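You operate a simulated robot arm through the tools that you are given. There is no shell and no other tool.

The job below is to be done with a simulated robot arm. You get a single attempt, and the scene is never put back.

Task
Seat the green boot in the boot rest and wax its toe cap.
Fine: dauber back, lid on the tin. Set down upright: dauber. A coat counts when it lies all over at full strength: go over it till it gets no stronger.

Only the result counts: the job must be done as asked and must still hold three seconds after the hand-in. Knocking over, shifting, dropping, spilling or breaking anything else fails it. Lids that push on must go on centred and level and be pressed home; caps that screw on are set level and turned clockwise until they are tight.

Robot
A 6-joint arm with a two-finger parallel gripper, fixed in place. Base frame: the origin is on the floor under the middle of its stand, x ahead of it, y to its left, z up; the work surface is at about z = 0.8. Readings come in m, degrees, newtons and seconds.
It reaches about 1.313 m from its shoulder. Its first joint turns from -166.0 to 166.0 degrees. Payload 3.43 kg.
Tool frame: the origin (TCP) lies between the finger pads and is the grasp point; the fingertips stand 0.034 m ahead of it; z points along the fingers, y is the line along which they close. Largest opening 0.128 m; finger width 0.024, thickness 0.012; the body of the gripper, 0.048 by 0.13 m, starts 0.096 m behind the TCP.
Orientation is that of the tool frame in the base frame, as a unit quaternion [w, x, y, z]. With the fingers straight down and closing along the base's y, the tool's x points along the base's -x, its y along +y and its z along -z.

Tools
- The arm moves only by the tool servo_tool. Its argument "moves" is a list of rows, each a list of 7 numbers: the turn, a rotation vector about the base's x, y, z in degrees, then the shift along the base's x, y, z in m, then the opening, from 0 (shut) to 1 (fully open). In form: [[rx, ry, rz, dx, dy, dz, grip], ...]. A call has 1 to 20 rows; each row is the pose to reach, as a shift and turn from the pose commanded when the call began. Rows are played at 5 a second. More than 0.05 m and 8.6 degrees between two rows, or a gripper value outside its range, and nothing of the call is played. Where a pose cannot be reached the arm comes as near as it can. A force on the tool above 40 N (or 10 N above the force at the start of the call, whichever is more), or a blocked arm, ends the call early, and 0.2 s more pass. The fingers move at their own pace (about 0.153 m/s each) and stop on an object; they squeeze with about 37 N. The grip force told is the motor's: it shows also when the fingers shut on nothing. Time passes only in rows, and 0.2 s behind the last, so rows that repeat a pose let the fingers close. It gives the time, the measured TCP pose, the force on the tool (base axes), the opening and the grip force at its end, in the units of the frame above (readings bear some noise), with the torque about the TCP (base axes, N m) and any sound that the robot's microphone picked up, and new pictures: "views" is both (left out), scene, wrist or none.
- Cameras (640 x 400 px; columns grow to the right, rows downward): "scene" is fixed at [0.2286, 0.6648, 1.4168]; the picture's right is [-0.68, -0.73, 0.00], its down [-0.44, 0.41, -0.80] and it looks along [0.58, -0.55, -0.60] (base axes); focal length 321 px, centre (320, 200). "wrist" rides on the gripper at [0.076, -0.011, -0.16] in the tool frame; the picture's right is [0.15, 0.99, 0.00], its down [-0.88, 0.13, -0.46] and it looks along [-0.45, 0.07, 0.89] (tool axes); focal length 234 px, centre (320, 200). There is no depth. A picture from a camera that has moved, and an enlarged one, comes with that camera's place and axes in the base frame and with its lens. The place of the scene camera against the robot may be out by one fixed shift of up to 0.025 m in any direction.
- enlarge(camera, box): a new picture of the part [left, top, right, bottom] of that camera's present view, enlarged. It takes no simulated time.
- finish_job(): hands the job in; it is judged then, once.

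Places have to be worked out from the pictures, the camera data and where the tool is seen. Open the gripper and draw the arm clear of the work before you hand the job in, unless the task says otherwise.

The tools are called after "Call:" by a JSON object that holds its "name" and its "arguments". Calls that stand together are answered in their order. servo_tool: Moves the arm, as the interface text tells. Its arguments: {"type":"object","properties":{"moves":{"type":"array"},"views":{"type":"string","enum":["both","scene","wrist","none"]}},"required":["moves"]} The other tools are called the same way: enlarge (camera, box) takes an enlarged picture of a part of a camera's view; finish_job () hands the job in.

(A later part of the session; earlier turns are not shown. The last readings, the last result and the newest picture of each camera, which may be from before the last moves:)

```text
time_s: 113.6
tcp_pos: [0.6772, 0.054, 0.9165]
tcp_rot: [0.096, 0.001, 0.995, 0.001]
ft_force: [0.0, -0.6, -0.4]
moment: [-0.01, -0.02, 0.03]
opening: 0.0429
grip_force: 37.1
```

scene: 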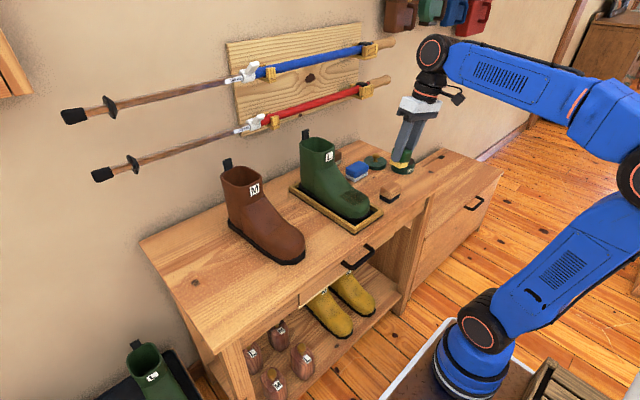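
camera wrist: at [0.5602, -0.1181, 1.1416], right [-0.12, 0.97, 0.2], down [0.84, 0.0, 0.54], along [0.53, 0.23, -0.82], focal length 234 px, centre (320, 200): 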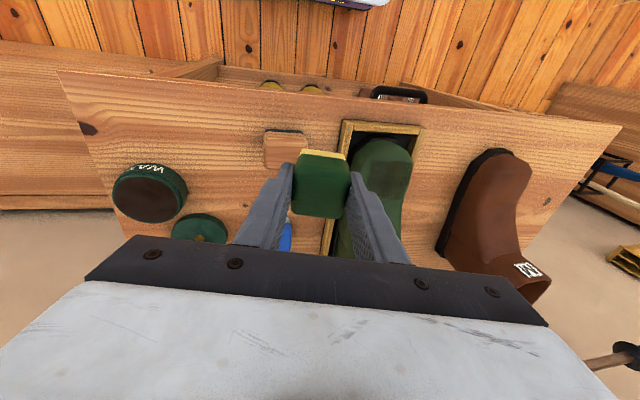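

Contact is very light here. I'll press a few millimetres further and check.

Call:
{"name": "servo_tool", "arguments": {"moves": [[0, 0, 0, 0, 0, -0.001, 0], [0, 0, 0, 0, 0, -0.002, 0], [0, 0, 0, 0, 0, -0.003, 0], [0, 0, 0, 0, 0, -0.004, 0], [0, 0, 0, 0, 0, -0.004, 0]], "views": "scene"}}

Call:
{"name": "enlarge", "arguments": {"camera": "scene", "box": [325, 165, 405, 230]}}

```text
time_s: 114.8
tcp_pos: [0.6783, 0.0534, 0.9113]
tcp_rot: [0.097, 0.001, 0.995, 0.002]
ft_force: [1.1, 4.5, 33.0]
moment: [-0.01, -0.07, -0.03]
opening: 0.0436
grip_force: 37.6
```

scene: 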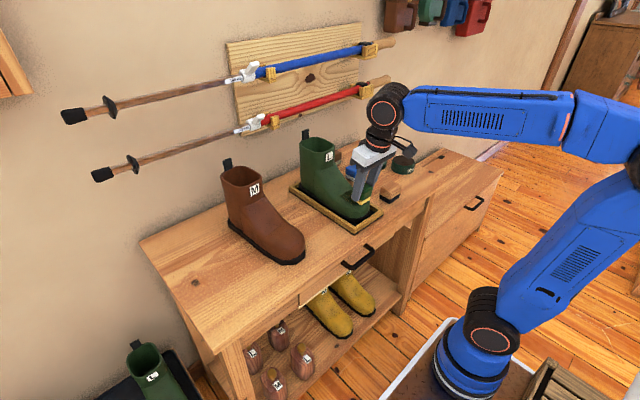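

```text
6.15 times, centred on (365, 198) of scene
camera zoom: at [0.2286, 0.6648, 1.4168], right [-0.68, -0.73, 0.0], down [-0.44, 0.41, -0.8], along [0.58, -0.55, -0.6], focal length 1978 px, centre (43, 215)
```

zoom: 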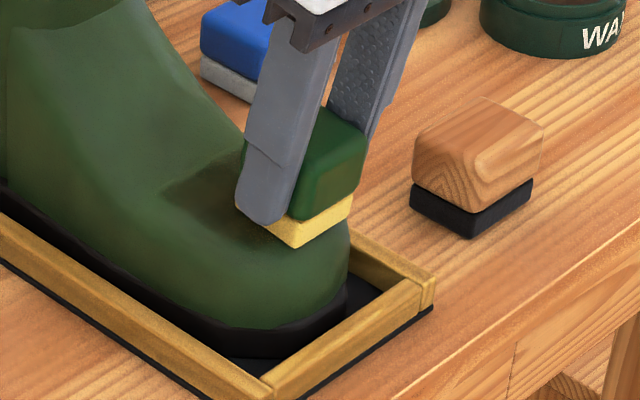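

33 N with balanced moments at 0.911, but the dauber has crept up a few mm in the grip, so I should press more gently. I'll ease to roughly 10–15 N and stroke the central front again.

Call:
{"name": "servo_tool", "arguments": {"moves": [[0, 0, 0, 0.0, 0, 0.0015, 0], [0, 0, 0, 0.008, 0, 0.002, 0], [0, 0, 0, 0.0, -0.008, 0.0013, 0], [0, 0, 0, -0.008, -0.008, 0.0006, 0], [0, 0, 0, -0.008, 0.0, 0.0008, 0], [0, 0, 0, -0.008, 0.008, 0.0006, 0], [0, 0, 0, 0.0, 0.008, 0.0013, 0], [0, 0, 0, 0.008, 0.008, 0.0019, 0], [0, 1, 0, 0.016, 0.004, 0.0026, 0], [0, 3, 0, 0.024, 0.0, 0.0033, 0], [0, 5, 0, 0.034, 0.0, 0.0038, 0], [0, 5, 0, 0.044, 0.0, 0.0044, 0], [0, 5, 0, 0.034, -0.008, 0.0036, 0], [0, 3, 0, 0.024, -0.008, 0.003, 0], [0, 1, 0, 0.016, -0.004, 0.0024, 0], [0, 0, 0, 0.008, 0.0, 0.0019, 0], [0, 0, 0, 0.0, 0.0, 0.0014, 0], [0, 0, 0, 0.0, 0.0, 0.0014, 0]], "views": "none"}}

```text
time_s: 118.6
tcp_pos: [0.6778, 0.0537, 0.9132]
tcp_rot: [0.096, 0.001, 0.995, 0.002]
ft_force: [-0.1, 0.1, -1.2]
moment: [0.0, 0.03, 0.01]
opening: 0.043
grip_force: 37.6
```

That was just above contact, since the surface is stiff. I'll press 1 mm lower, stroke the front, and end there to read the force.

Call:
{"name": "servo_tool", "arguments": {"moves": [[0, 0, 0, 0.0, 0, -0.001, 0], [0, 0, 0, 0.006, 0, -0.0006, 0], [0, 0, 0, 0.0, -0.008, -0.001, 0], [0, 0, 0, -0.006, -0.008, -0.0014, 0], [0, 0, 0, -0.006, 0.0, -0.0014, 0], [0, 0, 0, -0.006, 0.008, -0.0014, 0], [0, 0, 0, 0.0, 0.008, -0.001, 0], [0, 0, 0, 0.006, 0.008, -0.0006, 0], [0, 0, 0, 0.006, 0.0, -0.0006, 0], [0, 0, 0, 0.006, -0.008, -0.0006, 0], [0, 0, 0, 0.0, -0.004, -0.001, 0], [0, 0, 0, -0.006, 0.0, -0.0014, 0], [0, 0, 0, 0.0, 0.004, -0.001, 0], [0, 0, 0, 0.0, 0.0, -0.001, 0], [0, 0, 0, 0.0, 0.0, -0.001, 0]], "views": "none"}}

```text
time_s: 121.8
tcp_pos: [0.6762, 0.0529, 0.9119]
tcp_rot: [0.096, 0.0, 0.995, 0.003]
ft_force: [-5.8, 9.8, 23.2]
moment: [0.26, 0.17, -0.01]
opening: 0.0433
grip_force: 36.8
```

Good contact (23 N) throughout. I'll lift and look at the coat from both cameras.

Call:
{"name": "servo_tool", "arguments": {"moves": [[0, 0, 0, 0, 0.003, 0.012, 0], [0, 3, 0, 0, 0.02, 0.04, 0], [-5, 6, 0, -0.01, 0.05, 0.065, 0], [-9, 8, 0, -0.02, 0.09, 0.075, 0], [-12, 8, 0, -0.025, 0.127, 0.08, 0], [-12, 8, 0, -0.025, 0.127, 0.08, 0]], "views": "both"}}

Call:
{"name": "enlarge", "arguments": {"camera": "wrist", "box": [210, 105, 320, 195]}}

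Call:
{"name": "enlarge", "arguments": {"camera": "scene", "box": [338, 178, 388, 222]}}

```text
time_s: 123.2
tcp_pos: [0.6542, 0.1813, 0.9904]
tcp_rot: [0.026, -0.008, 0.994, -0.103]
ft_force: [0.3, -0.8, -0.8]
moment: [-0.03, 0.01, -0.01]
opening: 0.0434
grip_force: 36.9
camera wrist: at [0.5705, 0.2002, 1.1448], right [-0.16, 0.96, -0.21], down [0.85, 0.24, 0.46], along [0.5, -0.11, -0.86], focal length 234 px, centre (320, 200)
```

scene: 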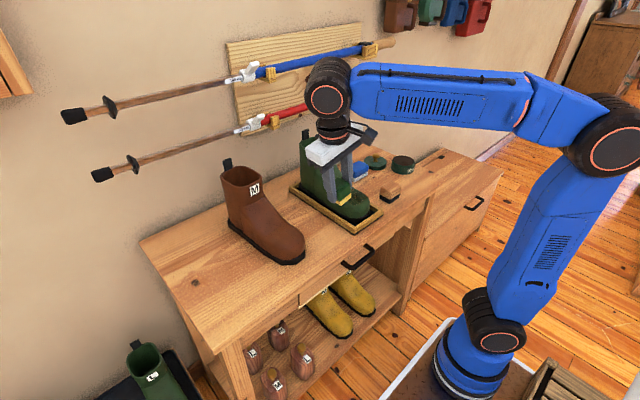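
wrist: 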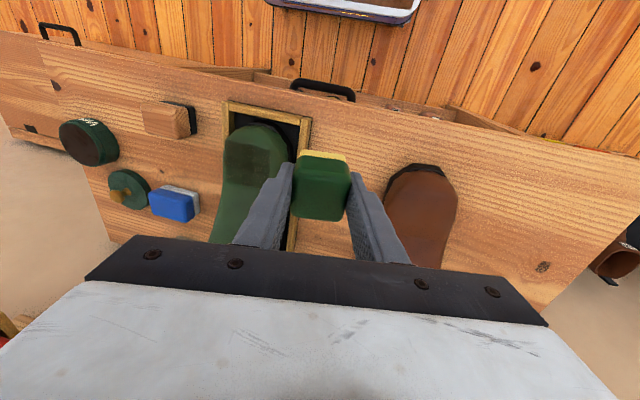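

```text
4.44 times, centred on (265, 150) of wrist
camera zoom: at [0.5705, 0.2002, 1.1448], right [-0.16, 0.96, -0.21], down [0.85, 0.24, 0.46], along [0.5, -0.11, -0.86], focal length 1041 px, centre (564, 422)
```

zoom: 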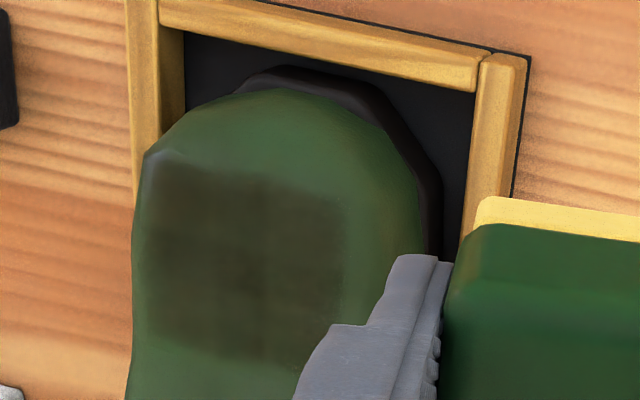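

```text
9.09 times, centred on (363, 200) of scene
camera zoom: at [0.2286, 0.6648, 1.4168], right [-0.68, -0.73, 0.0], down [-0.44, 0.41, -0.8], along [0.58, -0.55, -0.6], focal length 2922 px, centre (-71, 200)
```

zoom: 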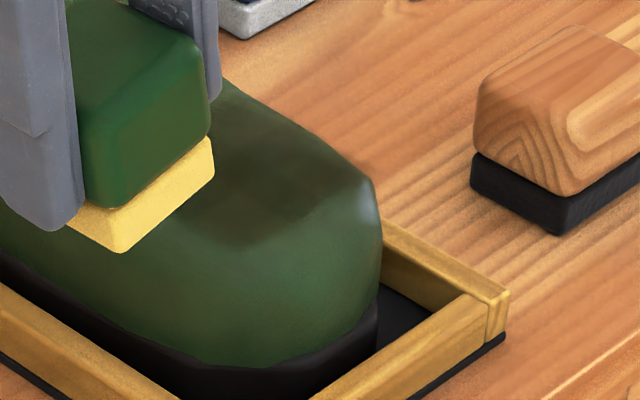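

The rectangle is now close to uniform, slightly lighter toward the +y rear corner. I'll go over the +y half again with the 12° roll, pressing more gently.

Call:
{"name": "servo_tool", "arguments": {"moves": [[0, -1, 0, 0.015, -0.035, 0, 0], [0, -2, 0, 0.03, -0.07, -0.01, 0], [0, -2, 0, 0.045, -0.095, -0.03, 0], [0, -2, 0, 0.055, -0.101, -0.055, 0], [0, -2, 0, 0.055, -0.101, -0.07, 0], [0, -2, 0, 0.055, -0.101, -0.073, 0], [0, -2, 0, 0.055, -0.101, -0.073, 0]], "views": "none"}}

```text
time_s: 124.8
tcp_pos: [0.709, 0.077, 0.9185]
tcp_rot: [0.043, -0.007, 0.994, -0.102]
ft_force: [0.3, -0.8, -0.2]
moment: [-0.01, 0.02, 0.03]
opening: 0.043
grip_force: 37.2
```

Lowering in 1 mm steps to find contact.

Call:
{"name": "servo_tool", "arguments": {"moves": [[0, 0, 0, 0, 0, -0.001, 0], [0, 0, 0, 0, 0, -0.002, 0], [0, 0, 0, 0, 0, -0.003, 0], [0, 0, 0, 0, 0, -0.004, 0], [0, 0, 0, 0, 0, -0.004, 0]], "views": "none"}}

```text
time_s: 126.0
tcp_pos: [0.7066, 0.0792, 0.9155]
tcp_rot: [0.044, -0.006, 0.994, -0.102]
ft_force: [-1.0, 0.0, -1.8]
moment: [-0.04, 0.02, 0.0]
opening: 0.0433
grip_force: 37.3
```

Still free at 0.9155. Two or three more millimetres.

Call:
{"name": "servo_tool", "arguments": {"moves": [[0, 0, 0, 0, 0, -0.001, 0], [0, 0, 0, 0, 0, -0.002, 0], [0, 0, 0, 0, 0, -0.003, 0], [0, 0, 0, 0, 0, -0.003, 0]], "views": "none"}}

```text
time_s: 127.0
tcp_pos: [0.7071, 0.0789, 0.9127]
tcp_rot: [0.045, -0.008, 0.994, -0.102]
ft_force: [4.2, 0.4, 26.7]
moment: [0.24, -0.94, -0.04]
opening: 0.0431
grip_force: 36.8
```

Contact is at the pad's rear outer corner. I'll level the pad there by adding pitch and easing roll, back off 1 mm, and feel again.

Call:
{"name": "servo_tool", "arguments": {"moves": [[0, 0, 0, 0, 0, 0.002, 0], [4, -4, 0, -0.002, -0.003, 0.002, 0], [4, -4, 0, -0.002, -0.003, 0.001, 0], [4, -4, 0, -0.002, -0.003, 0.0, 0], [4, -4, 0, -0.002, -0.003, 0.0, 0]], "views": "none"}}

```text
time_s: 128.0
tcp_pos: [0.7046, 0.0768, 0.9147]
tcp_rot: [0.08, -0.001, 0.995, -0.066]
ft_force: [-3.1, 2.4, 12.2]
moment: [0.16, 0.35, -0.01]
opening: 0.043
grip_force: 37.0
stopped in row 4: the force on the tool passed its limit at 42 N (the readings are from after the stop); the commanded pose is now the measured one
```

Now 12 N with contact near the pad's front edge, so the pad is close to aligned. I'll stroke here, following the slope.

Call:
{"name": "servo_tool", "arguments": {"moves": [[0, 1, 0, 0.006, 0, 0.0004, 0], [0, 1, 0, 0.012, 0, 0.001, 0], [0, 1, 0, 0.018, 0, 0.0016, 0], [0, 1, 0, 0.018, 0.006, 0.0013, 0], [0, 1, 0, 0.012, 0.006, 0.0007, 0], [0, 1, 0, 0.006, 0.006, 0.0001, 0], [0, 1, 0, 0.0, 0.006, -0.0004, 0], [0, 1, 0, -0.008, 0.006, -0.001, 0], [0, 1, 0, -0.016, 0.006, -0.0017, 0], [0, 1, 0, -0.016, 0.0, -0.0013, 0], [0, 1, 0, -0.008, 0.0, -0.0007, 0], [0, 1, 0, 0.0, 0.0, -0.0002, 0], [0, 1, 0, 0.006, 0.003, 0.0003, 0], [0, 1, 0, 0.012, 0.003, 0.0008, 0], [0, 1, 0, 0.006, 0.003, 0.0003, 0], [0, 1, 0, 0.0, 0.0, -0.0002, 0], [0, 1, 0, 0.0, 0.0, -0.0002, 0]], "views": "none"}}

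```text
time_s: 131.6
tcp_pos: [0.7044, 0.0763, 0.914]
tcp_rot: [0.07, -0.002, 0.995, -0.067]
ft_force: [2.7, 2.1, 9.6]
moment: [0.16, 0.07, -0.05]
opening: 0.0432
grip_force: 36.8
```

Contact is steady at 10 N. Another pass set, a bit further outward and out to the front corner.

Call:
{"name": "servo_tool", "arguments": {"moves": [[-2, 0, 0, 0.006, 0.006, -0.0004, 0], [-4, 0, 0, 0.014, 0.01, -0.0004, 0], [-4, 0, 0, 0.02, 0.01, 0.0002, 0], [-4, 0, 0, 0.012, 0.01, -0.0006, 0], [-4, 0, 0, 0.004, 0.01, -0.0013, 0], [-4, 0, 0, -0.004, 0.01, -0.002, 0], [-4, -1, 0, -0.012, 0.01, -0.0027, 0], [-4, -3, 0, -0.02, 0.01, -0.0034, 0], [-4, -4, 0, -0.026, 0.008, -0.0038, 0], [-4, -3, 0, -0.02, 0.006, -0.0028, 0], [-3, -1, 0, -0.012, 0.006, -0.0018, 0], [-3, 0, 0, -0.004, 0.006, -0.0012, 0], [-2, 0, 0, 0.004, 0.006, -0.0006, 0], [-2, 0, 0, 0.012, 0.004, 0.0004, 0], [-1, 0, 0, 0.006, 0.002, 0.0002, 0], [0, 0, 0, 0.0, 0.0, -0.0002, 0], [0, 0, 0, 0.0, 0.0, -0.0002, 0]], "views": "none"}}

```text
time_s: 133.1
tcp_pos: [0.6993, 0.0866, 0.9122]
tcp_rot: [0.077, -0.004, 0.992, -0.101]
ft_force: [-1.0, 1.8, 8.7]
moment: [0.07, 0.18, 0.0]
opening: 0.0432
grip_force: 37.3
stopped in row 7: the force on the tool passed its limit at 42 N (the readings are from after the stop); the commanded pose is now the measured one
```

The outer pass pressed too hard and stopped, so I'll lift away and inspect the coat again.

Call:
{"name": "servo_tool", "arguments": {"moves": [[0, 0, 0, 0, 0.003, 0.012, 0], [0, 0, 0, 0, 0.02, 0.04, 0], [0, 2, 0, -0.015, 0.05, 0.065, 0], [0, 4, 0, -0.03, 0.08, 0.075, 0], [0, 5, 0, -0.045, 0.105, 0.08, 0], [0, 5, 0, -0.045, 0.105, 0.08, 0]], "views": "both"}}

Call:
{"name": "enlarge", "arguments": {"camera": "wrist", "box": [200, 105, 310, 195]}}

Call:
{"name": "enlarge", "arguments": {"camera": "scene", "box": [325, 165, 405, 230]}}

```text
time_s: 134.5
tcp_pos: [0.6542, 0.1917, 0.9915]
tcp_rot: [0.033, -0.009, 0.994, -0.101]
ft_force: [0.7, 0.0, -0.6]
moment: [0.03, -0.03, -0.01]
opening: 0.043
grip_force: 37.2
camera wrist: at [0.5689, 0.2107, 1.1459], right [-0.16, 0.97, -0.21], down [0.85, 0.24, 0.47], along [0.51, -0.1, -0.86], focal length 234 px, centre (320, 200)
```

scene: 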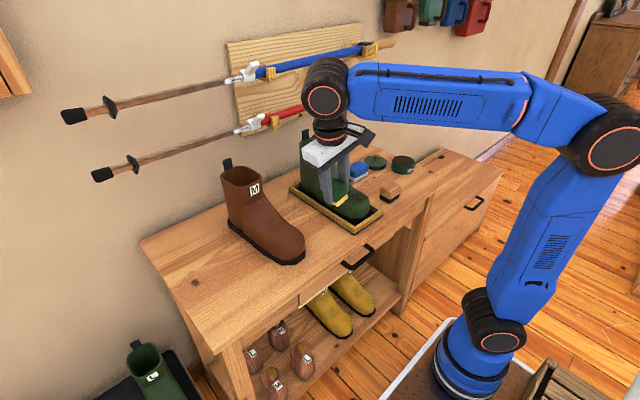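
wrist: 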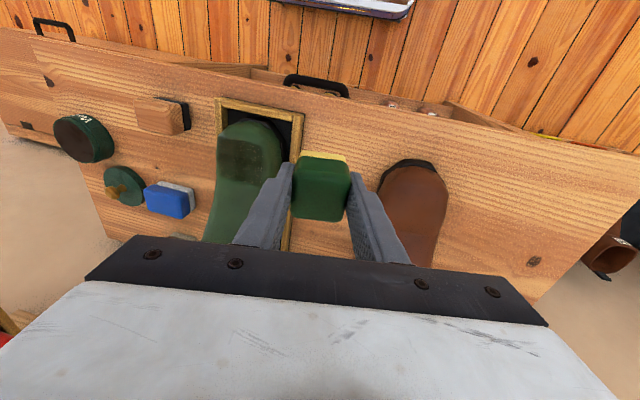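

```text
4.44 times, centred on (255, 150) of wrist
camera zoom: at [0.5689, 0.2107, 1.1459], right [-0.16, 0.97, -0.21], down [0.85, 0.24, 0.47], along [0.51, -0.1, -0.86], focal length 1041 px, centre (609, 422)
```

zoom: 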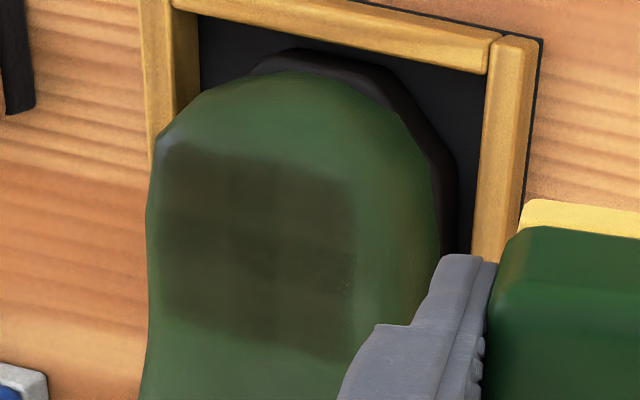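

```text
6.15 times, centred on (365, 198) of scene
camera zoom: at [0.2286, 0.6648, 1.4168], right [-0.68, -0.73, 0.0], down [-0.44, 0.41, -0.8], along [0.58, -0.55, -0.6], focal length 1978 px, centre (43, 215)
```

zoom: 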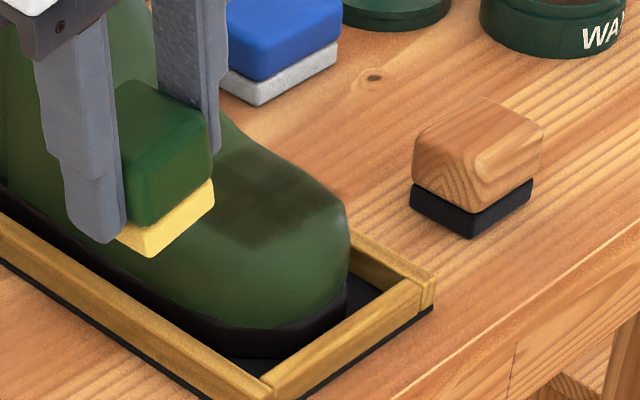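

The coat now fills a crisp rectangle. I'll enlarge it strongly to spot any weaker cells.

Call:
{"name": "enlarge", "arguments": {"camera": "wrist", "box": [212, 122, 272, 182]}}

Call:
{"name": "enlarge", "arguments": {"camera": "scene", "box": [345, 182, 385, 212]}}

```text
6.67 times, centred on (242, 152) of wrist
camera zoom: at [0.5689, 0.2107, 1.1459], right [-0.16, 0.97, -0.21], down [0.85, 0.24, 0.47], along [0.51, -0.1, -0.86], focal length 1561 px, centre (840, 520)
```

zoom: 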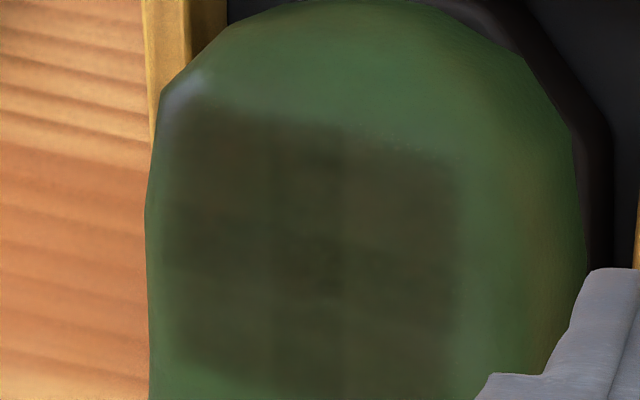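

```text
13.33 times, centred on (365, 197) of scene
camera zoom: at [0.2286, 0.6648, 1.4168], right [-0.68, -0.73, 0.0], down [-0.44, 0.41, -0.8], along [0.58, -0.55, -0.6], focal length 4285 px, centre (-280, 240)
```

zoom: 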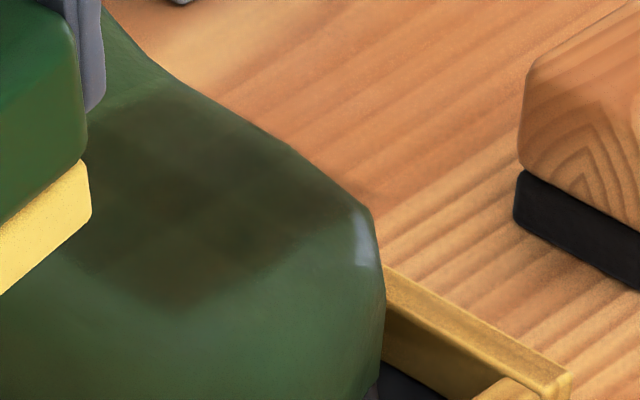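

The coat is nearly even now. I'll do another full round: roll back to level on the centreline with about 6° pitch, find contact, and stroke the whole patch.

Call:
{"name": "servo_tool", "arguments": {"moves": [[4, -1, 0, 0.015, -0.04, 0, 0], [8, -2, 0, 0.03, -0.08, -0.01, 0], [11.6, -2, 0, 0.045, -0.115, -0.03, 0], [11.6, -2, 0, 0.045, -0.137, -0.055, 0], [11.6, -2, 0, 0.045, -0.137, -0.07, 0], [11.6, -2, 0, 0.045, -0.137, -0.073, 0], [11.6, -2, 0, 0.045, -0.137, -0.0745, 0], [11.6, -2, 0, 0.045, -0.137, -0.0745, 0]], "views": "none"}}

```text
time_s: 136.3
tcp_pos: [0.7012, 0.056, 0.9171]
tcp_rot: [0.051, -0.004, 0.999, 0.0]
ft_force: [-0.6, 0.3, -1.1]
moment: [0.01, -0.02, 0.01]
opening: 0.0433
grip_force: 36.7
```

Free at 0.917. Lowering in 0.7 mm steps.

Call:
{"name": "servo_tool", "arguments": {"moves": [[0, 0, 0, 0, 0, -0.0007, 0], [0, 0, 0, 0, 0, -0.0014, 0], [0, 0, 0, 0, 0, -0.002, 0], [0, 0, 0, 0, 0, -0.002, 0]], "views": "none"}}

```text
time_s: 137.3
tcp_pos: [0.6984, 0.0546, 0.9159]
tcp_rot: [0.05, -0.004, 0.999, 0.001]
ft_force: [-0.3, 0.2, -0.7]
moment: [0.0, 0.01, 0.0]
opening: 0.0432
grip_force: 37.4
```

Still free. A little further.

Call:
{"name": "servo_tool", "arguments": {"moves": [[0, 0, 0, 0, 0, -0.0007, 0], [0, 0, 0, 0, 0, -0.0014, 0], [0, 0, 0, 0, 0, -0.002, 0], [0, 0, 0, 0, 0, -0.002, 0]], "views": "none"}}

```text
time_s: 138.3
tcp_pos: [0.7007, 0.055, 0.9139]
tcp_rot: [0.051, -0.004, 0.999, 0.0]
ft_force: [0.3, 0.3, -0.4]
moment: [0.04, 0.01, 0.01]
opening: 0.0433
grip_force: 37.0
```

Call:
{"name": "servo_tool", "arguments": {"moves": [[0, 0, 0, 0, 0, -0.0007, 0], [0, 0, 0, 0, 0, -0.0014, 0], [0, 0, 0, 0, 0, -0.002, 0], [0, 0, 0, 0, 0, -0.002, 0]], "views": "none"}}

```text
time_s: 139.3
tcp_pos: [0.6998, 0.0536, 0.9122]
tcp_rot: [0.05, -0.004, 0.999, 0.001]
ft_force: [0.9, -0.8, 9.3]
moment: [-0.2, 0.1, -0.01]
opening: 0.0431
grip_force: 37.1
```

Contact at about 10 N. I'll now run a broad set of strokes over the whole patch from this height, following the slope.

Call:
{"name": "servo_tool", "arguments": {"moves": [[0, 0, 0, 0.008, 0, 0.0004, 0], [0, 0, 0, 0.016, 0, 0.0011, 0], [0, 0, 0, 0.022, 0, 0.0016, 0], [0, 0, 0, 0.022, 0.008, 0.0014, 0], [0, 0, 0, 0.012, 0.008, 0.0006, 0], [0, 0, 0, 0.002, 0.008, -0.0002, 0], [0, 0, 0, -0.008, 0.008, -0.001, 0], [0, 0, 0, -0.016, 0.008, -0.0016, 0], [0, 0, 0, -0.016, 0.0, -0.0014, 0], [0, 0, 0, -0.016, -0.008, -0.0016, 0], [0, 0, 0, -0.008, -0.008, -0.001, 0], [0, 0, 0, 0.002, -0.008, -0.0002, 0], [0, 0, 0, 0.012, -0.008, 0.0006, 0], [0, 0, 0, 0.022, -0.008, 0.0014, 0], [0, 0, 0, 0.022, 0, 0.0014, 0], [0, 0, 0, 0.012, 0, 0.0006, 0], [0, 0, 0, 0.002, 0, 0.0, 0], [0, 0, 0, -0.008, 0, -0.0008, 0], [0, 0, 0, 0, 0, -0.0002, 0], [0, 0, 0, 0, 0, -0.0002, 0]], "views": "none"}}

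```text
time_s: 141.2
tcp_pos: [0.6839, 0.0605, 0.9118]
tcp_rot: [0.053, -0.004, 0.999, 0.002]
ft_force: [-2.1, 0.3, 9.6]
moment: [-0.23, 0.1, -0.05]
opening: 0.0432
grip_force: 37.2
stopped in row 9: the force on the tool passed its limit at 44 N (the readings are from after the stop); the commanded pose is now the measured one
```

The slope is gentler than I assumed. I'll flatten the pitch to about 3° and continue with smaller height changes.

Call:
{"name": "servo_tool", "arguments": {"moves": [[0, 3, 0, 0.0, 0, 0.0, 0], [0, 3, 0, 0.0, -0.008, 0.0, 0], [0, 3, 0, 0.0, -0.016, 0.0, 0], [0, 3, 0, 0.01, -0.016, 0.0003, 0], [0, 3, 0, 0.02, -0.016, 0.0006, 0], [0, 3, 0, 0.03, -0.016, 0.0009, 0], [0, 3, 0, 0.036, -0.012, 0.0012, 0], [0, 3, 0, 0.036, -0.004, 0.0012, 0], [0, 3, 0, 0.026, -0.004, 0.0009, 0], [0, 3, 0, 0.016, -0.004, 0.0006, 0], [0, 3, 0, 0.006, -0.004, 0.0003, 0], [0, 3, 0, 0.006, 0.004, 0.0003, 0], [0, 3, 0, 0.016, 0.004, 0.0006, 0], [0, 3, 0, 0.016, 0.004, 0.0006, 0]], "views": "none"}}

```text
time_s: 144.2
tcp_pos: [0.7, 0.0647, 0.9113]
tcp_rot: [0.028, -0.004, 1.0, 0.002]
ft_force: [-8.3, 0.2, 19.3]
moment: [-0.1, -0.14, -0.02]
opening: 0.0432
grip_force: 37.3
```

About 20 N here. I'll go back to the same viewpoint as before to compare coat strength.

Call:
{"name": "servo_tool", "arguments": {"moves": [[0, 0, 0, 0, 0.003, 0.012, 0], [-2, 0, 0, 0, 0.03, 0.045, 0], [-5, 0, 0, -0.015, 0.065, 0.065, 0], [-8, -1, 0, -0.03, 0.1, 0.075, 0], [-11.6, -1, 0, -0.046, 0.127, 0.08, 0], [-11.6, -1, 0, -0.046, 0.127, 0.08, 0]], "views": "both"}}

Call:
{"name": "enlarge", "arguments": {"camera": "wrist", "box": [200, 105, 310, 195]}}

Call:
{"name": "enlarge", "arguments": {"camera": "wrist", "box": [212, 122, 272, 182]}}

```text
time_s: 145.6
tcp_pos: [0.6558, 0.1924, 0.991]
tcp_rot: [0.035, -0.007, 0.994, -0.1]
ft_force: [-0.3, -0.4, -0.5]
moment: [0.0, 0.0, -0.01]
opening: 0.0431
grip_force: 36.8
camera wrist: at [0.5689, 0.2112, 1.1447], right [-0.15, 0.97, -0.21], down [0.85, 0.24, 0.48], along [0.51, -0.1, -0.85], focal length 234 px, centre (320, 200)
```

scene: 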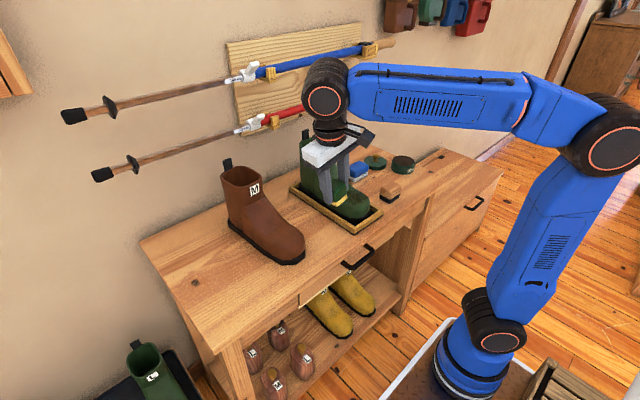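
wrist: 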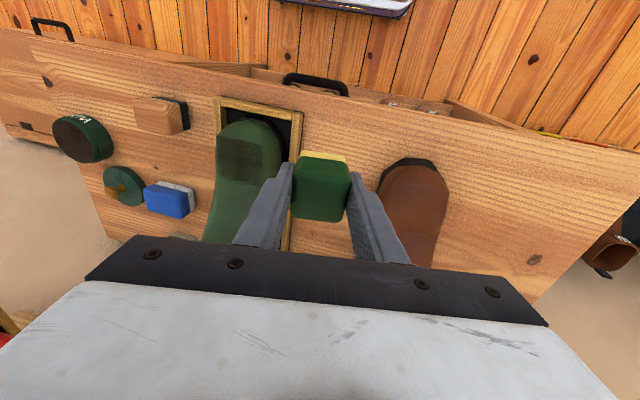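

```text
4.44 times, centred on (255, 150) of wrist
camera zoom: at [0.5689, 0.2112, 1.1447], right [-0.15, 0.97, -0.21], down [0.85, 0.24, 0.48], along [0.51, -0.1, -0.85], focal length 1041 px, centre (609, 422)
```

zoom: 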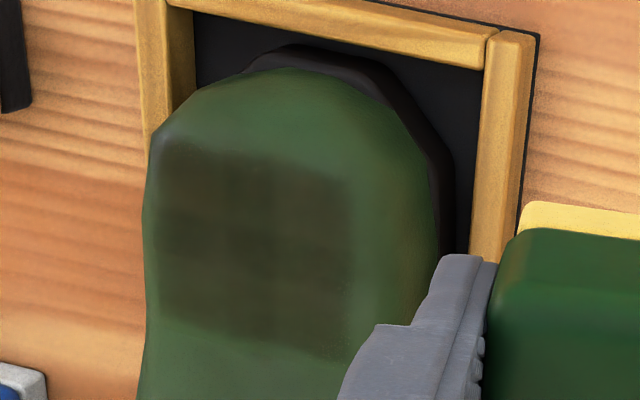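

```text
6.67 times, centred on (242, 152) of wrist
camera zoom: at [0.5689, 0.2112, 1.1447], right [-0.15, 0.97, -0.21], down [0.85, 0.24, 0.48], along [0.51, -0.1, -0.85], focal length 1561 px, centre (840, 520)
```

zoom: 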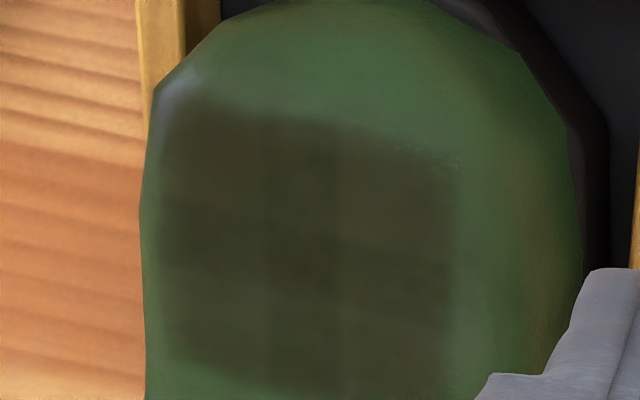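

The patch looks even and essentially unchanged from the last round, so it appears saturated. To be thorough I'll make one more gentle round on the -y side and the rear -y corner, where it looks marginally lighter.

Call:
{"name": "servo_tool", "arguments": {"moves": [[6, 0, 0, 0.015, -0.045, 0, 0], [12, -1, 0, 0.03, -0.09, 0, 0], [18, -1, 0, 0.045, -0.135, -0.005, 0], [21.6, -1, 0, 0.06, -0.162, -0.02, 0], [21.6, -1, 0, 0.06, -0.162, -0.055, 0], [21.6, -1, 0, 0.06, -0.162, -0.072, 0], [21.6, -1, 0, 0.06, -0.162, -0.075, 0], [21.6, -1, 0, 0.06, -0.162, -0.077, 0], [21.6, -1, 0, 0.06, -0.162, -0.077, 0]], "views": "none"}}

```text
time_s: 147.6
tcp_pos: [0.7136, 0.031, 0.9155]
tcp_rot: [0.044, 0.001, 0.995, 0.089]
ft_force: [0.4, -0.1, -0.2]
moment: [0.0, -0.02, 0.01]
opening: 0.0432
grip_force: 37.4
```

Free at 0.9155. Lowering in small steps to find contact on the -y rear part.

Call:
{"name": "servo_tool", "arguments": {"moves": [[0, 0, 0, 0, 0, -0.001, 0], [0, 0, 0, 0, 0, -0.0018, 0], [0, 0, 0, 0, 0, -0.0026, 0], [0, 0, 0, 0, 0, -0.0032, 0], [0, 0, 0, 0, 0, -0.0032, 0]], "views": "none"}}

```text
time_s: 148.8
tcp_pos: [0.7143, 0.0311, 0.9132]
tcp_rot: [0.045, 0.0, 0.995, 0.088]
ft_force: [1.5, -1.4, 15.9]
moment: [-0.06, 0.21, 0.05]
opening: 0.043
grip_force: 37.0
```

Contact at 17 N with small moments. Stroking gently around this area.

Call:
{"name": "servo_tool", "arguments": {"moves": [[0, 0, 0, 0.006, 0, 0.0006, 0], [0, 0, 0, 0.012, 0, 0.0011, 0], [0, 0, 0, 0.012, -0.006, 0.0003, 0], [0, 0, 0, 0.004, -0.006, -0.0004, 0], [0, 0, 0, -0.006, -0.006, -0.0009, 0], [0, 0, 0, -0.016, -0.006, -0.0014, 0], [0, 0, 0, -0.016, 0.0, -0.0006, 0], [0, 0, 0, -0.006, 0.0, -0.0001, 0], [0, 0, 0, 0.004, 0.0, 0.0004, 0], [0, 0, 0, 0.012, 0.004, 0.0016, 0], [0, 0, 0, 0.004, 0.004, 0.0009, 0], [0, 0, 0, -0.006, 0.004, 0.0004, 0], [0, 0, 0, -0.016, -0.003, -0.001, 0], [0, 0, 0, -0.024, -0.003, -0.0014, 0], [0, 0, 0, -0.016, -0.003, -0.001, 0], [0, 0, 0, -0.006, -0.003, -0.0005, 0], [0, 0, 0, 0.004, -0.003, 0.0, 0], [0, 0, 0, 0.0, 0, 0.0004, 0]], "views": "none"}}

```text
time_s: 152.6
tcp_pos: [0.7164, 0.0307, 0.9119]
tcp_rot: [0.044, 0.001, 0.995, 0.088]
ft_force: [3.8, -6.1, 10.6]
moment: [-0.27, -0.45, -0.18]
opening: 0.0432
grip_force: 36.9
```

Contact was held throughout. Back to the same +y viewpoint to compare with the last picture.

Call:
{"name": "servo_tool", "arguments": {"moves": [[0, 0, 0, 0, 0, 0.014, 0], [-4, 0, 0, -0.005, 0.025, 0.045, 0], [-9, 0, 0, -0.02, 0.065, 0.065, 0], [-14, 0, 0, -0.035, 0.105, 0.078, 0], [-19, 0, 0, -0.05, 0.145, 0.078, 0], [-21.6, 1, 0, -0.06, 0.162, 0.078, 0], [-21.6, 1, 0, -0.06, 0.162, 0.078, 0]], "views": "both"}}

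Call:
{"name": "enlarge", "arguments": {"camera": "wrist", "box": [200, 105, 310, 195]}}

Call:
{"name": "enlarge", "arguments": {"camera": "wrist", "box": [212, 122, 272, 182]}}

```text
time_s: 154.2
tcp_pos: [0.6537, 0.1912, 0.9905]
tcp_rot: [0.035, -0.007, 0.994, -0.1]
ft_force: [0.6, 0.1, 0.0]
moment: [0.02, 0.03, -0.02]
opening: 0.0436
grip_force: 36.6
camera wrist: at [0.568, 0.2112, 1.1438], right [-0.15, 0.97, -0.21], down [0.85, 0.24, 0.48], along [0.51, -0.1, -0.85], focal length 234 px, centre (320, 200)
```

scene: 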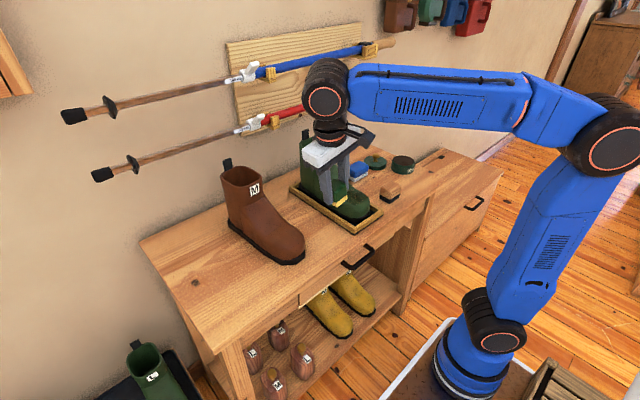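
wrist: 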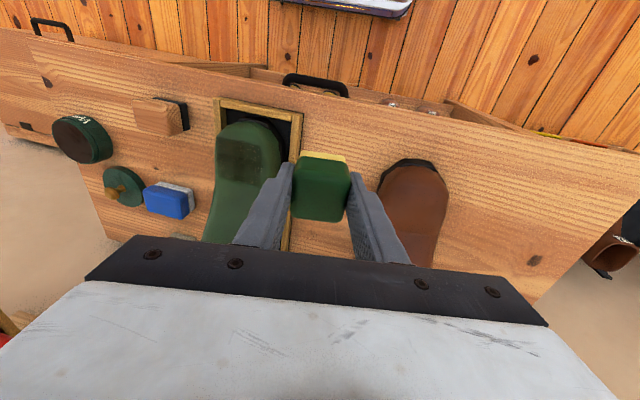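

```text
4.44 times, centred on (255, 150) of wrist
camera zoom: at [0.568, 0.2112, 1.1438], right [-0.15, 0.97, -0.21], down [0.85, 0.24, 0.48], along [0.51, -0.1, -0.85], focal length 1041 px, centre (609, 422)
```

zoom: 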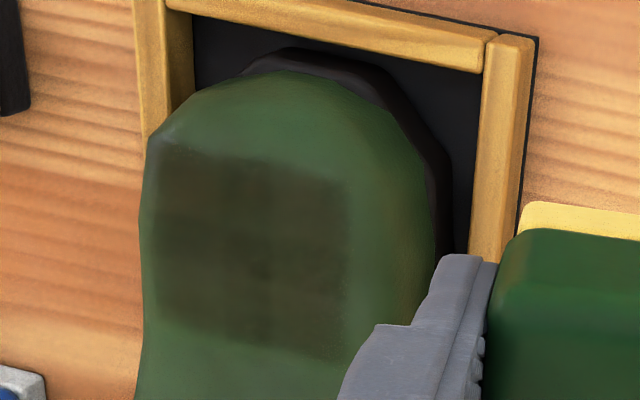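

```text
6.67 times, centred on (242, 152) of wrist
camera zoom: at [0.568, 0.2112, 1.1438], right [-0.15, 0.97, -0.21], down [0.85, 0.24, 0.48], along [0.51, -0.1, -0.85], focal length 1561 px, centre (840, 520)
```

zoom: 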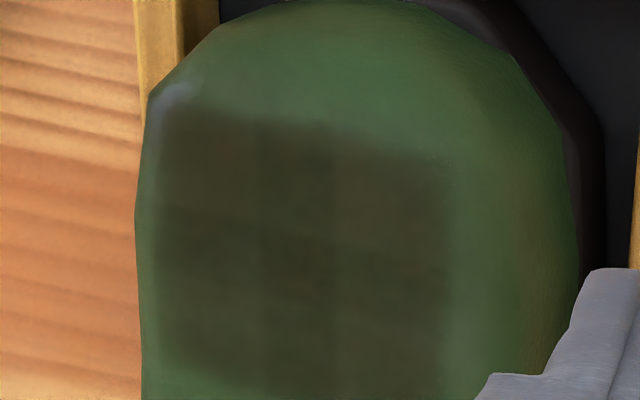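

The patch is now uniformly dark, including the rear corner. One last confirming round on the +y half, then I'll compare again.

Call:
{"name": "servo_tool", "arguments": {"moves": [[0, 0, 0, 0.015, -0.035, 0, 0], [1, -1, 0, 0.03, -0.07, -0.01, 0], [1.5, -1, 0, 0.045, -0.1, -0.03, 0], [1.5, -1, 0, 0.05, -0.11, -0.055, 0], [1.5, -1, 0, 0.05, -0.11, -0.07, 0], [1.5, -1, 0, 0.05, -0.11, -0.074, 0], [1.5, -1, 0, 0.05, -0.11, -0.076, 0], [1.5, -1, 0, 0.05, -0.11, -0.076, 0]], "views": "none"}}

```text
time_s: 156.0
tcp_pos: [0.7042, 0.0826, 0.9144]
tcp_rot: [0.044, -0.006, 0.995, -0.086]
ft_force: [0.1, -0.4, -1.1]
moment: [0.01, -0.01, 0.0]
opening: 0.0429
grip_force: 37.0
```

Just free at 0.9144. Lowering by 0.7 mm steps.

Call:
{"name": "servo_tool", "arguments": {"moves": [[0, 0, 0, 0, 0, -0.0007, 0], [0, 0, 0, 0, 0, -0.0014, 0], [0, 0, 0, 0, 0, -0.0021, 0], [0, 0, 0, 0, 0, -0.0021, 0]], "views": "none"}}

```text
time_s: 157.0
tcp_pos: [0.7033, 0.0825, 0.9129]
tcp_rot: [0.044, -0.005, 0.995, -0.086]
ft_force: [2.7, 2.9, 15.5]
moment: [0.22, 0.13, -0.1]
opening: 0.043
grip_force: 37.1
```

Contact at about 17 N, reasonably centred. Stroking the +y half again with small height changes.

Call:
{"name": "servo_tool", "arguments": {"moves": [[0, 0, 0, 0.008, 0, 0.0005, 0], [0, 0, 0, 0.016, 0, 0.001, 0], [0, 0, 0, 0.022, 0, 0.0014, 0], [0, 0, 0, 0.022, -0.006, 0.0022, 0], [0, 0, 0, 0.014, -0.006, 0.0016, 0], [0, 0, 0, 0.004, -0.006, 0.0011, 0], [0, 0, 0, -0.006, -0.006, 0.0006, 0], [0, 0, 0, -0.014, -0.006, 0.0002, 0], [0, 0, 0, -0.014, 0.0, -0.0005, 0], [0, 0, 0, -0.006, 0.0, -0.0001, 0], [0, 0, 0, 0.004, 0.0, 0.0003, 0], [0, 0, 0, 0.014, 0.003, 0.0007, 0], [0, 0, 0, 0.022, 0.003, 0.0012, 0], [0, 0, 0, 0.014, 0.003, 0.0007, 0], [0, 0, 0, 0.004, 0.003, 0.0, 0], [0, 0, 0, -0.006, 0.003, -0.0005, 0], [0, 0, 0, -0.014, 0.003, -0.0009, 0], [0, 0, 0, -0.006, 0.0, 0.0, 0], [0, 0, 0, 0.0, 0.0, 0.0, 0]], "views": "none"}}

```text
time_s: 161.0
tcp_pos: [0.7047, 0.0824, 0.9129]
tcp_rot: [0.044, -0.006, 0.995, -0.085]
ft_force: [-4.5, 3.2, 12.3]
moment: [0.11, 0.41, -0.01]
opening: 0.0431
grip_force: 36.7
```

Contact stayed at 12–17 N. Back to the viewpoint to check whether anything changed.

Call:
{"name": "servo_tool", "arguments": {"moves": [[0, 0, 0, 0, 0.003, 0.014, 0], [0, 0, 0, 0, 0.02, 0.045, 0], [-1, 0, 0, -0.015, 0.05, 0.065, 0], [-1.5, 1, 0, -0.03, 0.08, 0.077, 0], [-1.5, 1, 0, -0.05, 0.11, 0.077, 0], [-1.5, 1, 0, -0.05, 0.11, 0.077, 0]], "views": "both"}}

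Call:
{"name": "enlarge", "arguments": {"camera": "wrist", "box": [200, 105, 310, 195]}}

Call:
{"name": "enlarge", "arguments": {"camera": "wrist", "box": [212, 122, 272, 182]}}

Call:
{"name": "enlarge", "arguments": {"camera": "scene", "box": [320, 150, 400, 230]}}

```text
time_s: 162.4
tcp_pos: [0.6518, 0.1922, 0.9893]
tcp_rot: [0.036, -0.007, 0.994, -0.099]
ft_force: [-0.3, 0.7, -1.0]
moment: [-0.01, 0.02, 0.02]
opening: 0.043
grip_force: 37.0
camera wrist: at [0.5674, 0.2116, 1.1424], right [-0.15, 0.97, -0.21], down [0.85, 0.24, 0.48], along [0.51, -0.1, -0.85], focal length 234 px, centre (320, 200)
```

scene: 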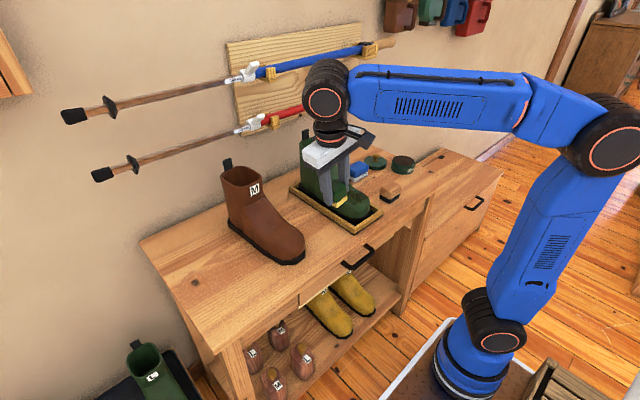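
wrist: 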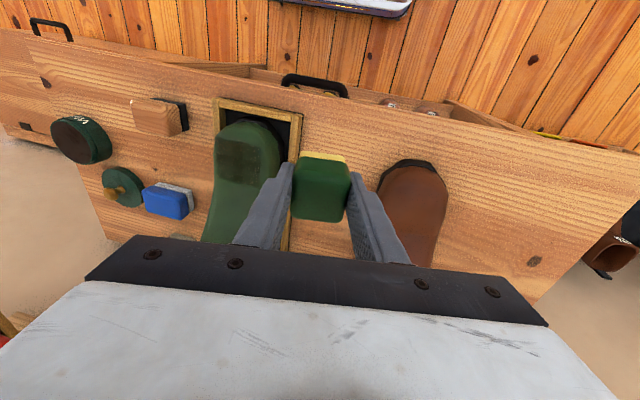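

```text
4.44 times, centred on (255, 150) of wrist
camera zoom: at [0.5674, 0.2116, 1.1424], right [-0.15, 0.97, -0.21], down [0.85, 0.24, 0.48], along [0.51, -0.1, -0.85], focal length 1041 px, centre (609, 422)
```

zoom: 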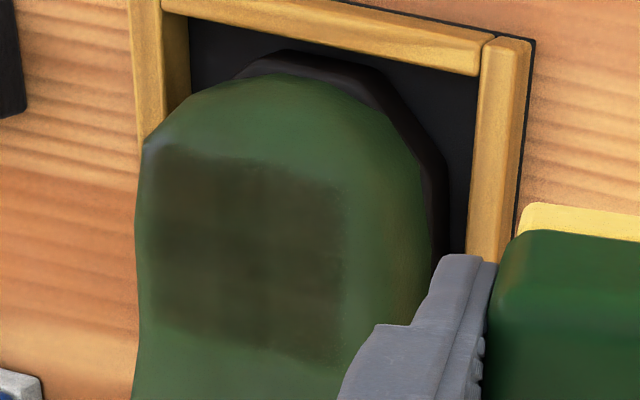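

```text
6.67 times, centred on (242, 152) of wrist
camera zoom: at [0.5674, 0.2116, 1.1424], right [-0.15, 0.97, -0.21], down [0.85, 0.24, 0.48], along [0.51, -0.1, -0.85], focal length 1561 px, centre (840, 520)
```

zoom: 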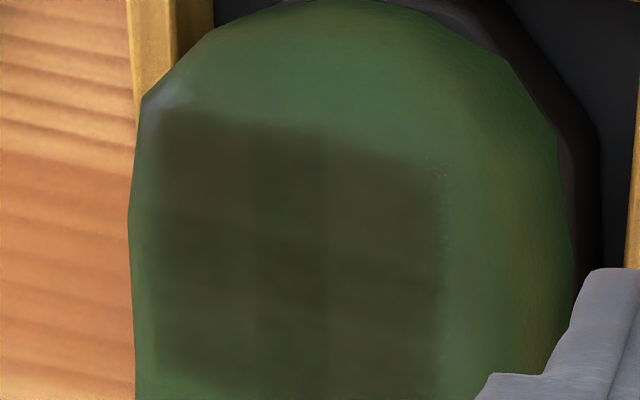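

```text
5.00 times, centred on (360, 190) of scene
camera zoom: at [0.2286, 0.6648, 1.4168], right [-0.68, -0.73, 0.0], down [-0.44, 0.41, -0.8], along [0.58, -0.55, -0.6], focal length 1607 px, centre (120, 250)
```

zoom: 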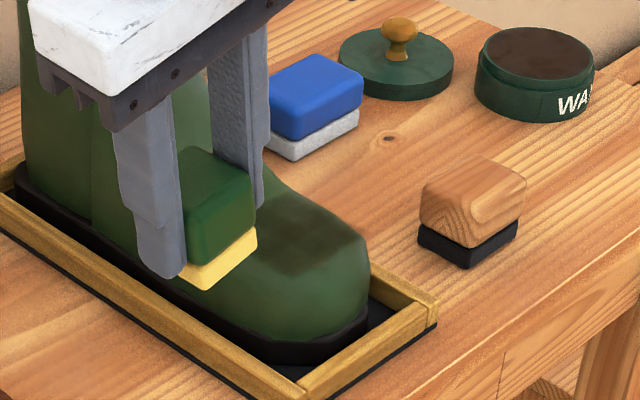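

The picture is unchanged from the previous round, so the coat looks saturated. I'll swing the dauber clear toward its home side and take an unobstructed look at the whole cap.

Call:
{"name": "servo_tool", "arguments": {"moves": [[0, 0, 0, -0.02, -0.03, 0.01, 0], [3, 0, 0, -0.02, -0.075, 0.015, 0], [6, 0, 0, -0.02, -0.12, 0.015, 0], [9, 2, 0, -0.02, -0.165, 0.015, 0], [11.4, 4, 0, -0.02, -0.21, 0.015, 0], [11.4, 4, 0, -0.01, -0.255, 0.01, 0], [11.4, 4, 0, 0.0, -0.3, 0.0, 0], [11.4, 4, 0, 0.01, -0.34, 0.0, 0], [11.4, 4, 0, 0.02, -0.375, 0.0, 0], [11.4, 4, 0, 0.02, -0.375, 0.0, 0]], "views": "both"}}

Call:
{"name": "enlarge", "arguments": {"camera": "scene", "box": [338, 178, 388, 222]}}

Call:
{"name": "enlarge", "arguments": {"camera": "scene", "box": [345, 182, 385, 212]}}

Call:
{"name": "enlarge", "arguments": {"camera": "wrist", "box": [400, 100, 560, 240]}}

```text
time_s: 164.6
tcp_pos: [0.6754, -0.1839, 0.9894]
tcp_rot: [0.0, -0.007, 1.0, 0.0]
ft_force: [-0.7, 0.3, -1.0]
moment: [0.0, 0.01, 0.0]
opening: 0.0429
grip_force: 37.0
camera wrist: at [0.6005, -0.1974, 1.1492], right [-0.16, 0.99, 0.0], down [0.88, 0.14, 0.46], along [0.45, 0.07, -0.89], focal length 234 px, centre (320, 200)
```

scene: 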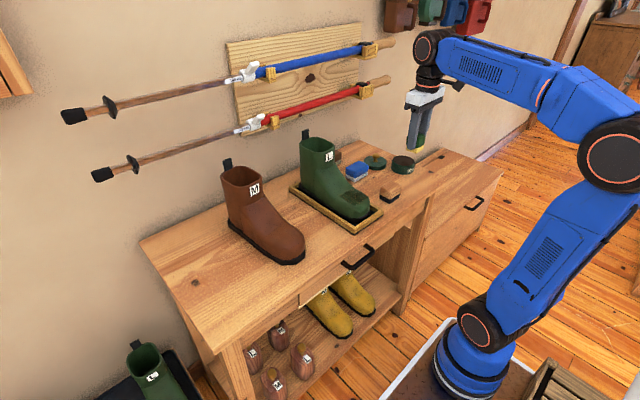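
wrist: 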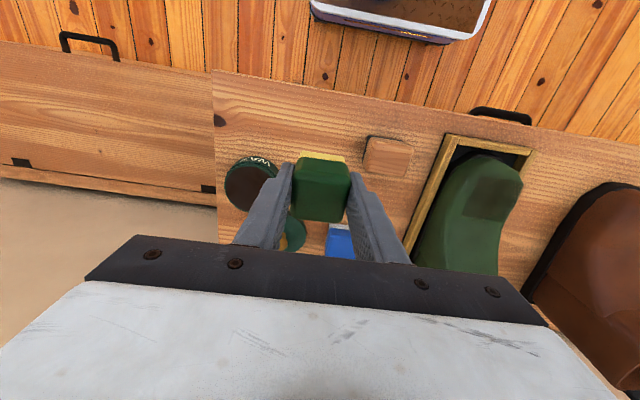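

```text
9.09 times, centred on (363, 200) of scene
camera zoom: at [0.2286, 0.6648, 1.4168], right [-0.68, -0.73, 0.0], down [-0.44, 0.41, -0.8], along [0.58, -0.55, -0.6], focal length 2922 px, centre (-71, 200)
```

zoom: 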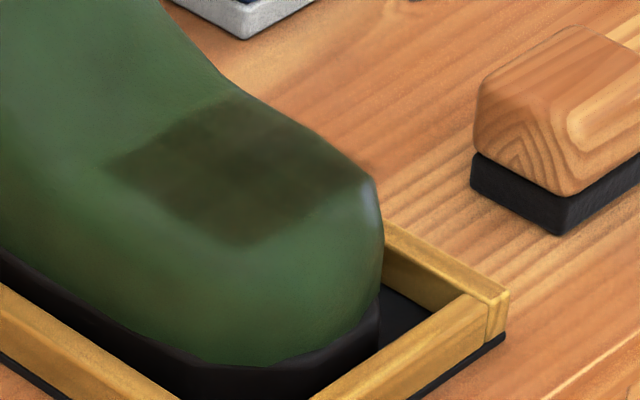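

```text
13.33 times, centred on (365, 197) of scene
camera zoom: at [0.2286, 0.6648, 1.4168], right [-0.68, -0.73, 0.0], down [-0.44, 0.41, -0.8], along [0.58, -0.55, -0.6], focal length 4285 px, centre (-280, 240)
```

zoom: 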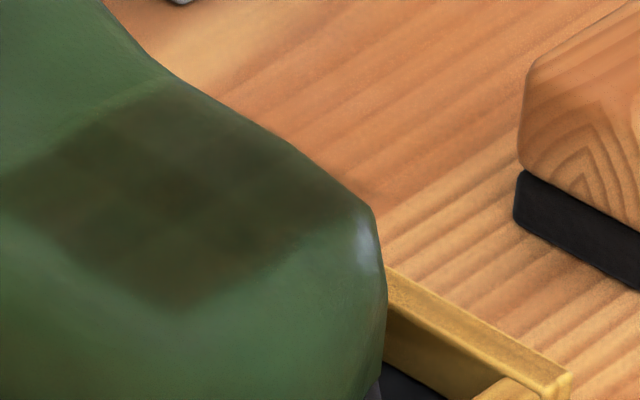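

```text
2.86 times, centred on (480, 170) of wrist
camera zoom: at [0.6005, -0.1974, 1.1492], right [-0.16, 0.99, 0.0], down [0.88, 0.14, 0.46], along [0.45, 0.07, -0.89], focal length 669 px, centre (-137, 286)
```

zoom: 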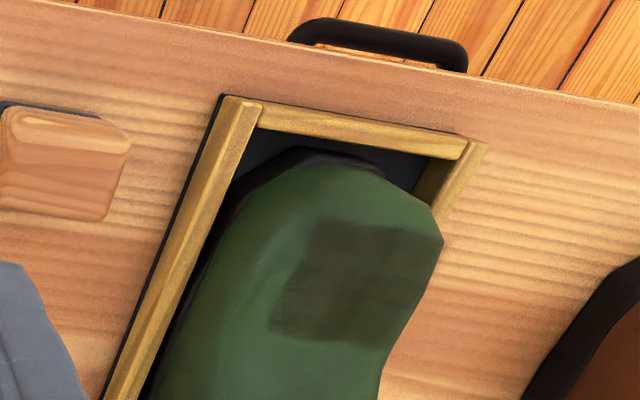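

From the -y side, the rear -y corner of the patch still looks a bit fainter (its last contact was on the pad's front edge). I'll re-dip while I'm here, then finish that corner with a flatter pitch. First over the tin.

Call:
{"name": "servo_tool", "arguments": {"moves": [[0, 0, 0, 0.03, -0.03, -0.01, 0], [0, 0, 0, 0.06, -0.065, -0.03, 0], [0, 0, 0, 0.08, -0.0915, -0.055, 0], [0, 0, 0, 0.08, -0.0915, -0.08, 0], [0, 0, 0, 0.08, -0.0915, -0.098, 0], [0, 0, 0, 0.08, -0.0915, -0.098, 0]], "views": "both"}}

Call:
{"name": "enlarge", "arguments": {"camera": "scene", "box": [370, 130, 440, 180]}}

Call:
{"name": "enlarge", "arguments": {"camera": "wrist", "box": [220, 80, 420, 250]}}

```text
refused: row 2 steps farther than a row can; nothing moved
```

```text
8.00 times, centred on (405, 155) of scene
camera zoom: at [0.2286, 0.6648, 1.4168], right [-0.68, -0.73, 0.0], down [-0.44, 0.41, -0.8], along [0.58, -0.55, -0.6], focal length 2571 px, centre (-360, 560)
```

zoom: 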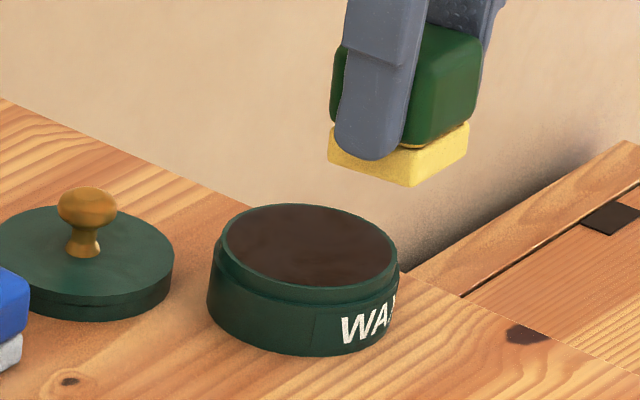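

```text
2.35 times, centred on (320, 165) of wrist
camera zoom: at [0.6005, -0.1974, 1.1492], right [-0.16, 0.99, 0.0], down [0.88, 0.14, 0.46], along [0.45, 0.07, -0.89], focal length 551 px, centre (320, 282)
```

zoom: 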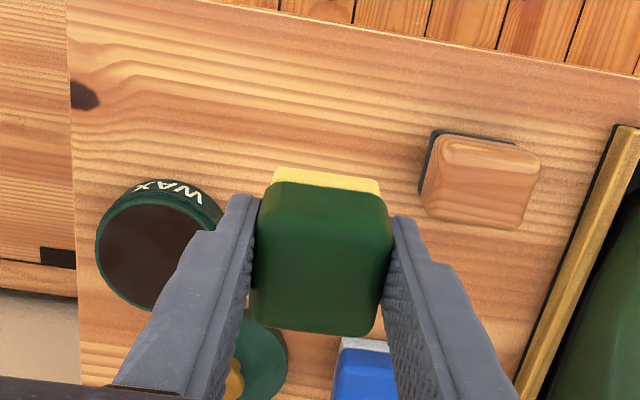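

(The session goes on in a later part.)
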